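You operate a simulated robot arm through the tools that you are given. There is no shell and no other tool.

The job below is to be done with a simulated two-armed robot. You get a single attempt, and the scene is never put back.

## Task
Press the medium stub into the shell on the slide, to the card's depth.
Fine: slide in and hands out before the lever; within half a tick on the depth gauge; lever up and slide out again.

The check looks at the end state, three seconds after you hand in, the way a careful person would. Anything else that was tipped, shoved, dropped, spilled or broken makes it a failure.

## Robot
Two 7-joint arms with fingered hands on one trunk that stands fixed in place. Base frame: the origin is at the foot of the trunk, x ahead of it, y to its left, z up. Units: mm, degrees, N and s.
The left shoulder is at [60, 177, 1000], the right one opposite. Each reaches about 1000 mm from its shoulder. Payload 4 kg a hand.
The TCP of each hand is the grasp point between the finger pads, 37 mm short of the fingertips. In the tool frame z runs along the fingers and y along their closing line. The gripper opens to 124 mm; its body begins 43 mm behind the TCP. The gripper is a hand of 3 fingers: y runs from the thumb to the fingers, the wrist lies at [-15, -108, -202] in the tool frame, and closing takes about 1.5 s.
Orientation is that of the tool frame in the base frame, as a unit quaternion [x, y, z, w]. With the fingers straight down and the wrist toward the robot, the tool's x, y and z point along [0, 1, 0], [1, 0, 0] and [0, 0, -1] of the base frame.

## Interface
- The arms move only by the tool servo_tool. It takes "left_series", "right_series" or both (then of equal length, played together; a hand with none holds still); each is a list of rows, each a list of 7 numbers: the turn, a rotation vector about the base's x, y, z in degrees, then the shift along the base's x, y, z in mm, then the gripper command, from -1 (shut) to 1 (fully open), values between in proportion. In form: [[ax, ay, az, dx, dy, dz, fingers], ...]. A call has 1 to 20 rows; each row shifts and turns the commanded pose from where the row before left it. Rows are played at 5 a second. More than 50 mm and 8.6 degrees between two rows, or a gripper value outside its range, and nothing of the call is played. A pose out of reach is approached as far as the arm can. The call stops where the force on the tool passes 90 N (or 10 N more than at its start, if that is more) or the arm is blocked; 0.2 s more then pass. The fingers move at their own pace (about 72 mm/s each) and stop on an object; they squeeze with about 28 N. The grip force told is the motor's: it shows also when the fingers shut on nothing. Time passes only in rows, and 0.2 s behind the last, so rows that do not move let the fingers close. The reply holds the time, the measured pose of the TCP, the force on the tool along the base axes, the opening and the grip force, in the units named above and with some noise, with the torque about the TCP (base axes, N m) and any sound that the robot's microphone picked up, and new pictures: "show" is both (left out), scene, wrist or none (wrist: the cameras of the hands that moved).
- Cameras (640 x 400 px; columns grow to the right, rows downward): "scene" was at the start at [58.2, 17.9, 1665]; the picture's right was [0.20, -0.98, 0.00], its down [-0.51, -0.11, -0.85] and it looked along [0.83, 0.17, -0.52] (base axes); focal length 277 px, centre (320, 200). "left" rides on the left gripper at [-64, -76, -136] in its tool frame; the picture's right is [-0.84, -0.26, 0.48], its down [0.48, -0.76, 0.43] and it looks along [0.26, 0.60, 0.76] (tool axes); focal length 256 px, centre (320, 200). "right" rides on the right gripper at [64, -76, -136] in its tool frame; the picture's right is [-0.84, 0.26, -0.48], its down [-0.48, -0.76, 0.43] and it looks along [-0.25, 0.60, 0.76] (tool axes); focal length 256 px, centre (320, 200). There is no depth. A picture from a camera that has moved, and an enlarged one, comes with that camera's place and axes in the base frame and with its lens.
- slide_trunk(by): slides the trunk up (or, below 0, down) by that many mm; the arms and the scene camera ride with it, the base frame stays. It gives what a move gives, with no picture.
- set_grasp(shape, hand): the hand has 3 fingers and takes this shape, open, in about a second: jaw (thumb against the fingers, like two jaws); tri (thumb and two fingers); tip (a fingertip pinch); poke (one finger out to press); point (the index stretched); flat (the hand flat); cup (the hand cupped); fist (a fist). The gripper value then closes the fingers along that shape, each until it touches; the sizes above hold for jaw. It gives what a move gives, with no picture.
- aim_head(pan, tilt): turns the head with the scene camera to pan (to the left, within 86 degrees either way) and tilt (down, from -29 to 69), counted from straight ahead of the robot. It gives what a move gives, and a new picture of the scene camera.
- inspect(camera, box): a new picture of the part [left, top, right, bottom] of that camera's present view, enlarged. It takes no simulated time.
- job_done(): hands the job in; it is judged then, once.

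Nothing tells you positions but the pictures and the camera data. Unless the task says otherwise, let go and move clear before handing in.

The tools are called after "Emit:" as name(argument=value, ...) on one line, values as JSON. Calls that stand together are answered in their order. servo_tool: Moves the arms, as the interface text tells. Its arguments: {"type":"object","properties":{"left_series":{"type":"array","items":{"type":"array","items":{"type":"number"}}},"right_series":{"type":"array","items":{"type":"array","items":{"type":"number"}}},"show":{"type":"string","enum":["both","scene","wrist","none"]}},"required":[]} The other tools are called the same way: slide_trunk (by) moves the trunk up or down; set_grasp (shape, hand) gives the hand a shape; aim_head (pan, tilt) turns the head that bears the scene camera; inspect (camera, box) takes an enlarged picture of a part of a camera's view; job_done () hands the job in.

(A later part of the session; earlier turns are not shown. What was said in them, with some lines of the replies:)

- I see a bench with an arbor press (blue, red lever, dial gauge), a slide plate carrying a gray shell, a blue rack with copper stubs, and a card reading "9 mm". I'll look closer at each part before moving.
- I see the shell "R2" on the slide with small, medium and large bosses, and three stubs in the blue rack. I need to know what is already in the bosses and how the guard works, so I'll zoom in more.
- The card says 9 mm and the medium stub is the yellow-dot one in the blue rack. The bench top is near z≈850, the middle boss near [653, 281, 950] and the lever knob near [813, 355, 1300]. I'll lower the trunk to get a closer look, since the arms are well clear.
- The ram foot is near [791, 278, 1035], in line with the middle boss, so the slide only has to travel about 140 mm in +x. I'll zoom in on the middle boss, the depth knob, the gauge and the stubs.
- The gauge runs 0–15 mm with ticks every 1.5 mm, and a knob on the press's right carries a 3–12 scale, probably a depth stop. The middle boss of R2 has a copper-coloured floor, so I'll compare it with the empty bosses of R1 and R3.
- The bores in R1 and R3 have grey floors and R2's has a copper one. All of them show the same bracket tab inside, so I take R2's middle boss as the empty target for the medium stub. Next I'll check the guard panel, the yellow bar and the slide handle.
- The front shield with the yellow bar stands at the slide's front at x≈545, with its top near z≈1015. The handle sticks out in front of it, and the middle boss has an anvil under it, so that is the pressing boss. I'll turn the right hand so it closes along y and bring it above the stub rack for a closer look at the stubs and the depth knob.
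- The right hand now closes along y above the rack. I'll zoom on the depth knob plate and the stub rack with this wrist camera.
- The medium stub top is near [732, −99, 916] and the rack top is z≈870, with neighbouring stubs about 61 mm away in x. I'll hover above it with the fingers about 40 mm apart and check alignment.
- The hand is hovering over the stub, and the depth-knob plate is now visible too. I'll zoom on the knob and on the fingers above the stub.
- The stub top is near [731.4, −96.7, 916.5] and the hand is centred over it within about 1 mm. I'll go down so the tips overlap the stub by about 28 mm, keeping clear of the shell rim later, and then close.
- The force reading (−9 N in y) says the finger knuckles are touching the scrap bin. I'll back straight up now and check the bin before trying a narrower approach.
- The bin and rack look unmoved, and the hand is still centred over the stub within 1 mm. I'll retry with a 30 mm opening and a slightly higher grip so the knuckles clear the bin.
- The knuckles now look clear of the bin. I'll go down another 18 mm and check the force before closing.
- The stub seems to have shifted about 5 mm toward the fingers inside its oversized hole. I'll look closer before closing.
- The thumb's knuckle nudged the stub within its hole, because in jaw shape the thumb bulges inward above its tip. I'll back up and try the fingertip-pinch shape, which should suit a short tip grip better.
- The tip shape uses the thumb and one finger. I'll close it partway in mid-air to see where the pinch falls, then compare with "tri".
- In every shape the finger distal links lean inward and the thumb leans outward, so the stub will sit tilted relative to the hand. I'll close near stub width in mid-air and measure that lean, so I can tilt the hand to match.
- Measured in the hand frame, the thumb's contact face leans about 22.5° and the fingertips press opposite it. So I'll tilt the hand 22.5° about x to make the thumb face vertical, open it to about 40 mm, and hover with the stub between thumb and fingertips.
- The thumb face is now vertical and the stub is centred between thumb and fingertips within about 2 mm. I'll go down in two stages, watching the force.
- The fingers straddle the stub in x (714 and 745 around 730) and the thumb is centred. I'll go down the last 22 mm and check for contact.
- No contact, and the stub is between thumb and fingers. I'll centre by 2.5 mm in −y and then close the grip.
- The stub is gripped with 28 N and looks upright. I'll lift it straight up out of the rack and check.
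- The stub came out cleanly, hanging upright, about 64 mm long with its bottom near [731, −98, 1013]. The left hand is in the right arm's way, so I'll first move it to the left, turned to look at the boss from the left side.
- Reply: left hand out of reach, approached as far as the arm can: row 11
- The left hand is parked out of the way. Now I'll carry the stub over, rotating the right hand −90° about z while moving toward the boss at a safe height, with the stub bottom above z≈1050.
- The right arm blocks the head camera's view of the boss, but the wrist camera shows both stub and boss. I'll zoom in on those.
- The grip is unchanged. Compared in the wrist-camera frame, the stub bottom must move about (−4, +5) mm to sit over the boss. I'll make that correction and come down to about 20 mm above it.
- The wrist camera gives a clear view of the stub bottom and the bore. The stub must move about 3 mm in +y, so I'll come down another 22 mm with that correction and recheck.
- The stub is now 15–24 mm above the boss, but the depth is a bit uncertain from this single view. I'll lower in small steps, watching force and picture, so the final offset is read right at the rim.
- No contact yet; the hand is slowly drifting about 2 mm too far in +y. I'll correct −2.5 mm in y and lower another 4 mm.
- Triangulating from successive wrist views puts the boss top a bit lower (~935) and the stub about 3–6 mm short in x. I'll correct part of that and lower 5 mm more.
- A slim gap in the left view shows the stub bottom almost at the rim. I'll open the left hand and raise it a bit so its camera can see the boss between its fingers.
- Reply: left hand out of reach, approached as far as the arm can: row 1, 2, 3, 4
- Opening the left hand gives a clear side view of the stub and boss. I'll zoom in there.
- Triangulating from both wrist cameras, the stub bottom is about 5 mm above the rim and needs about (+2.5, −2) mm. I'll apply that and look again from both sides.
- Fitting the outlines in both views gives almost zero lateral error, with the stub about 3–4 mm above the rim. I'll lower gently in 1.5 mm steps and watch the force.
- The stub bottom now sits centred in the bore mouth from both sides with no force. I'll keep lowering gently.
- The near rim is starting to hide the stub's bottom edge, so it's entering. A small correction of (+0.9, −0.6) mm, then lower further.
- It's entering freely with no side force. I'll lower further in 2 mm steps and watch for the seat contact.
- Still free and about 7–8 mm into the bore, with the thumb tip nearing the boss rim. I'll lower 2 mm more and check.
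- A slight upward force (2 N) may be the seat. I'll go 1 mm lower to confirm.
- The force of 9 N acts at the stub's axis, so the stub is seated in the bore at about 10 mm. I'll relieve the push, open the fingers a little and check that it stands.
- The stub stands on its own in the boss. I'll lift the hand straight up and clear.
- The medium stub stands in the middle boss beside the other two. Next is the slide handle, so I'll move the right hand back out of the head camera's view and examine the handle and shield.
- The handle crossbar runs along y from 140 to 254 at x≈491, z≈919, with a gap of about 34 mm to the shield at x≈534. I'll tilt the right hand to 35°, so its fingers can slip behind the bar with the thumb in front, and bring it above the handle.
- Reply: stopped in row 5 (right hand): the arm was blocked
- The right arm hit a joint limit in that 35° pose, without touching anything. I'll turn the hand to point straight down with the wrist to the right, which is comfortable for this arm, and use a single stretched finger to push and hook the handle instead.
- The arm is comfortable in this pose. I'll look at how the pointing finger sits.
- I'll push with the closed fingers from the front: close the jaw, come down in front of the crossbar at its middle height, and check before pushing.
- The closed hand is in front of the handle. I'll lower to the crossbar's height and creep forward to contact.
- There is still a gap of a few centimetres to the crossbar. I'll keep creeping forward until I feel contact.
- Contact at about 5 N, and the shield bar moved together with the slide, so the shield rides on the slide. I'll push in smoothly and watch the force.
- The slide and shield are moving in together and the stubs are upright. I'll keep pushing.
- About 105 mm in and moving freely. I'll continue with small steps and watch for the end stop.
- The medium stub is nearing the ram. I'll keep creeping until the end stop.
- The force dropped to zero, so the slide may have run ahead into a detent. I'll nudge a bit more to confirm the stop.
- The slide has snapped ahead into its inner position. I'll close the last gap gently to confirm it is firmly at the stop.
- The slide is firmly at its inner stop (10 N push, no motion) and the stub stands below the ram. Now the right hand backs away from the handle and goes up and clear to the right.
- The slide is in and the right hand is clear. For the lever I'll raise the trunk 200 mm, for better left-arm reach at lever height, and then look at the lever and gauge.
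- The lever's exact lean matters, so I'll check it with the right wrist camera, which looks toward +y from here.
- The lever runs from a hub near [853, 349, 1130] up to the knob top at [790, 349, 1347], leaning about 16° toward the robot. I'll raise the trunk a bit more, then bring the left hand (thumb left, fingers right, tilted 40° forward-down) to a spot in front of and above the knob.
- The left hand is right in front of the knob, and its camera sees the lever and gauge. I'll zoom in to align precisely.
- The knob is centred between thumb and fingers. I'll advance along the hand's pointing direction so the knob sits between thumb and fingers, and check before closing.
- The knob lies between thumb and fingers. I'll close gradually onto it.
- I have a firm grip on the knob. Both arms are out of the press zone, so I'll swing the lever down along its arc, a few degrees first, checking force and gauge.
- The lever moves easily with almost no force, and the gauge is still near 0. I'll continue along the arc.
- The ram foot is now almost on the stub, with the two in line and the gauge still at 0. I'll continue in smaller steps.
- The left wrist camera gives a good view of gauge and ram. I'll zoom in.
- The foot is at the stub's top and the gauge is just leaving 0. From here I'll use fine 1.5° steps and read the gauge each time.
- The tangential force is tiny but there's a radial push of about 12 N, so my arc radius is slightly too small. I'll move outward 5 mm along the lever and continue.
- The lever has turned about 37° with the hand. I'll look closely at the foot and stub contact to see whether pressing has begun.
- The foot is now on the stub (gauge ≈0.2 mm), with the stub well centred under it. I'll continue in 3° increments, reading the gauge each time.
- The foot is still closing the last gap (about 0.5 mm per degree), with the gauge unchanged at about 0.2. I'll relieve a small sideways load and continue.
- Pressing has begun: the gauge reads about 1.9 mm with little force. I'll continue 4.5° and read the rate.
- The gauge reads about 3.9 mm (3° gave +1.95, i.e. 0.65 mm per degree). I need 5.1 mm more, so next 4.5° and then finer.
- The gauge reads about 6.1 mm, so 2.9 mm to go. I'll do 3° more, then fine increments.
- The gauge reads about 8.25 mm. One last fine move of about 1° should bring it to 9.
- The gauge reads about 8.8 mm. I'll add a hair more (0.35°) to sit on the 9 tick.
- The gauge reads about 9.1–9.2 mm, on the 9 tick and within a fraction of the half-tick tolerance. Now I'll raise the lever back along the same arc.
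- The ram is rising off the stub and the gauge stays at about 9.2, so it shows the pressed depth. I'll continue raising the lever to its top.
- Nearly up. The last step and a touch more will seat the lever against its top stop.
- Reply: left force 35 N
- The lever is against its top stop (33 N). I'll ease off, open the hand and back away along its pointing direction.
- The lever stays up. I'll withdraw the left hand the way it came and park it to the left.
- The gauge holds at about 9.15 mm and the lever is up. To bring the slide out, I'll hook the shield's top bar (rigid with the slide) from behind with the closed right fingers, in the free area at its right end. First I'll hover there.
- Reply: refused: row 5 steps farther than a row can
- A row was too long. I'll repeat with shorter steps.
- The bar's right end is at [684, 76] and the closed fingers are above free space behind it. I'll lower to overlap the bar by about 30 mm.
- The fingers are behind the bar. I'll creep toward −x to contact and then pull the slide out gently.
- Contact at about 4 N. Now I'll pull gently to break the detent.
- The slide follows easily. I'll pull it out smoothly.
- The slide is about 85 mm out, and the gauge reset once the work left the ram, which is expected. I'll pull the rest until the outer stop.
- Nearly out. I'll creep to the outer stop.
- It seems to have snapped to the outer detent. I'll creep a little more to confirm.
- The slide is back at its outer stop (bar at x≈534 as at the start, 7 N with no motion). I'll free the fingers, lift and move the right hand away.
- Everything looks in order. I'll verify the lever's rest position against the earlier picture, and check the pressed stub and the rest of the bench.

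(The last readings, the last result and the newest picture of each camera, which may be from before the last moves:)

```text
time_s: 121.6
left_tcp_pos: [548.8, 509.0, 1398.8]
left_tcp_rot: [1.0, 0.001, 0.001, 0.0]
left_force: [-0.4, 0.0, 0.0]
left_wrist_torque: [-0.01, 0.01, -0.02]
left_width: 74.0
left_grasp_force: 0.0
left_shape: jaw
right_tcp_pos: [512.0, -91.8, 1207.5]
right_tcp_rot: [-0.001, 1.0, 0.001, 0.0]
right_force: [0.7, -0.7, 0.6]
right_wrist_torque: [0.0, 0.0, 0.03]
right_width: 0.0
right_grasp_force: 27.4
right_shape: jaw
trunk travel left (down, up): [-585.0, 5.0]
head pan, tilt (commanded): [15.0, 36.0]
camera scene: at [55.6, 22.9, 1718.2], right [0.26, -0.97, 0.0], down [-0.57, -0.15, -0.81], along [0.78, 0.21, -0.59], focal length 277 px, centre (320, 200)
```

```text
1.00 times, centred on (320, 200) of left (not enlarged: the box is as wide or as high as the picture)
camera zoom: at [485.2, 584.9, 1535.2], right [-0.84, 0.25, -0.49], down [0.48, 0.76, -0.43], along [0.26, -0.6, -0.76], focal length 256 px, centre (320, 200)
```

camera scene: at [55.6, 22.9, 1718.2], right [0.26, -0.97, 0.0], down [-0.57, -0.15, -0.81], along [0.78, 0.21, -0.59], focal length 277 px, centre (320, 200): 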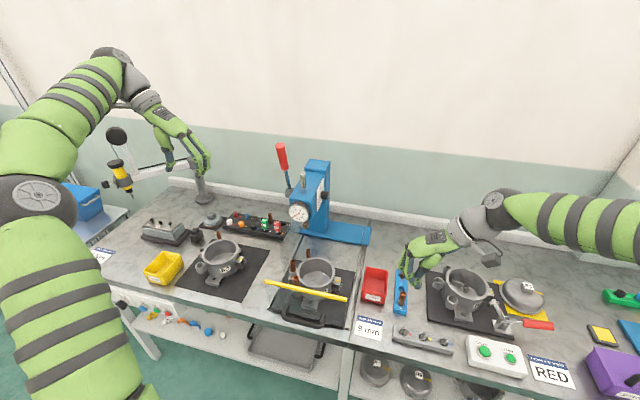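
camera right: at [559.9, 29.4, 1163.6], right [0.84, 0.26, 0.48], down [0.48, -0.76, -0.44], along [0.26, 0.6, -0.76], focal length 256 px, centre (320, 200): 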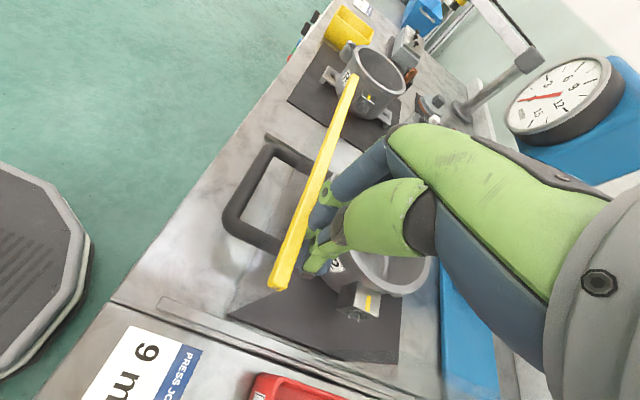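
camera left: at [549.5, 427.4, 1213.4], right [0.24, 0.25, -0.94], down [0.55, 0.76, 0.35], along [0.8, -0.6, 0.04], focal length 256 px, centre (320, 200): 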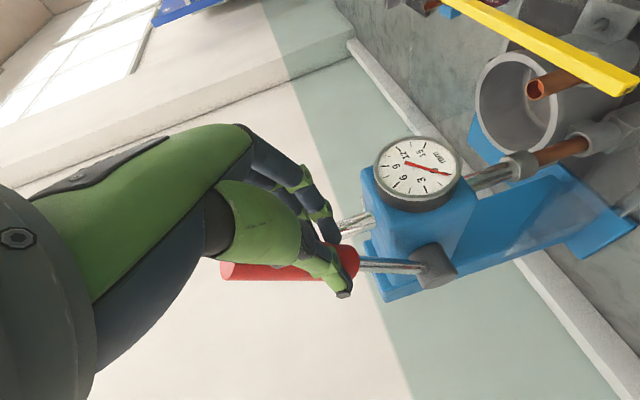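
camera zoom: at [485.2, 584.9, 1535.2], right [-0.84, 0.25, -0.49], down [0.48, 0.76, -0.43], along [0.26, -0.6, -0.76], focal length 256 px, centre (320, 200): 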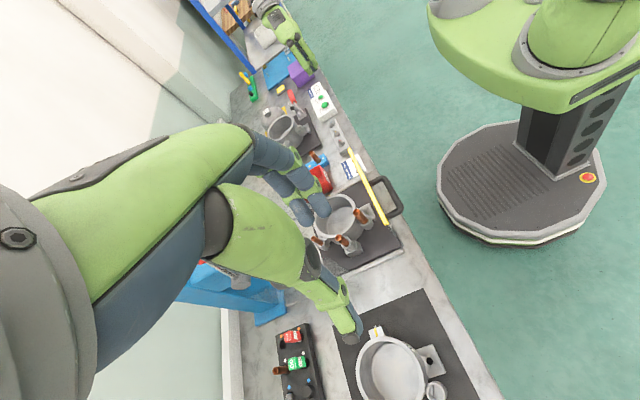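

The stub is pressed to 9 mm on the gauge (read at about 9.15), the lever is back exactly where it started, and the slide is out at its front stop. Both hands are empty and clear, and nothing else looks disturbed, so I'm handing in.

Emit:
job_done()

```text
The job is handed in.
```

The medium stub is pressed into shell R2's middle boss, to about 9.15 mm on the gauge. The card asks for 9 mm, and half a tick is 0.75 mm. I've handed the job in and have no result back yet.

- **Order:** the slide was fully in and the right hand clear before I touched the lever. I worked the lever with the left hand, from outside the press.
- **End state:** the lever is back up where it started and the slide is out at its front stop. Both hands are empty and well clear. The gauge held its reading as the ram came up, and returned to 0 once the slide moved out.
- **Slide pulled by the bar:** I pulled the slide out by the yellow bar on its front shield, because the right arm couldn't get a good grip on the handle. The bar moves with the slide, and it came out with only a few newtons.
- **Bin contact:** on my first try for the stub, the finger knuckles touched the red scrap bin at about 9 N. I backed off straight away, and in the pictures the bin looks unmoved. Nothing else was tipped, dropped or shoved that I could see.
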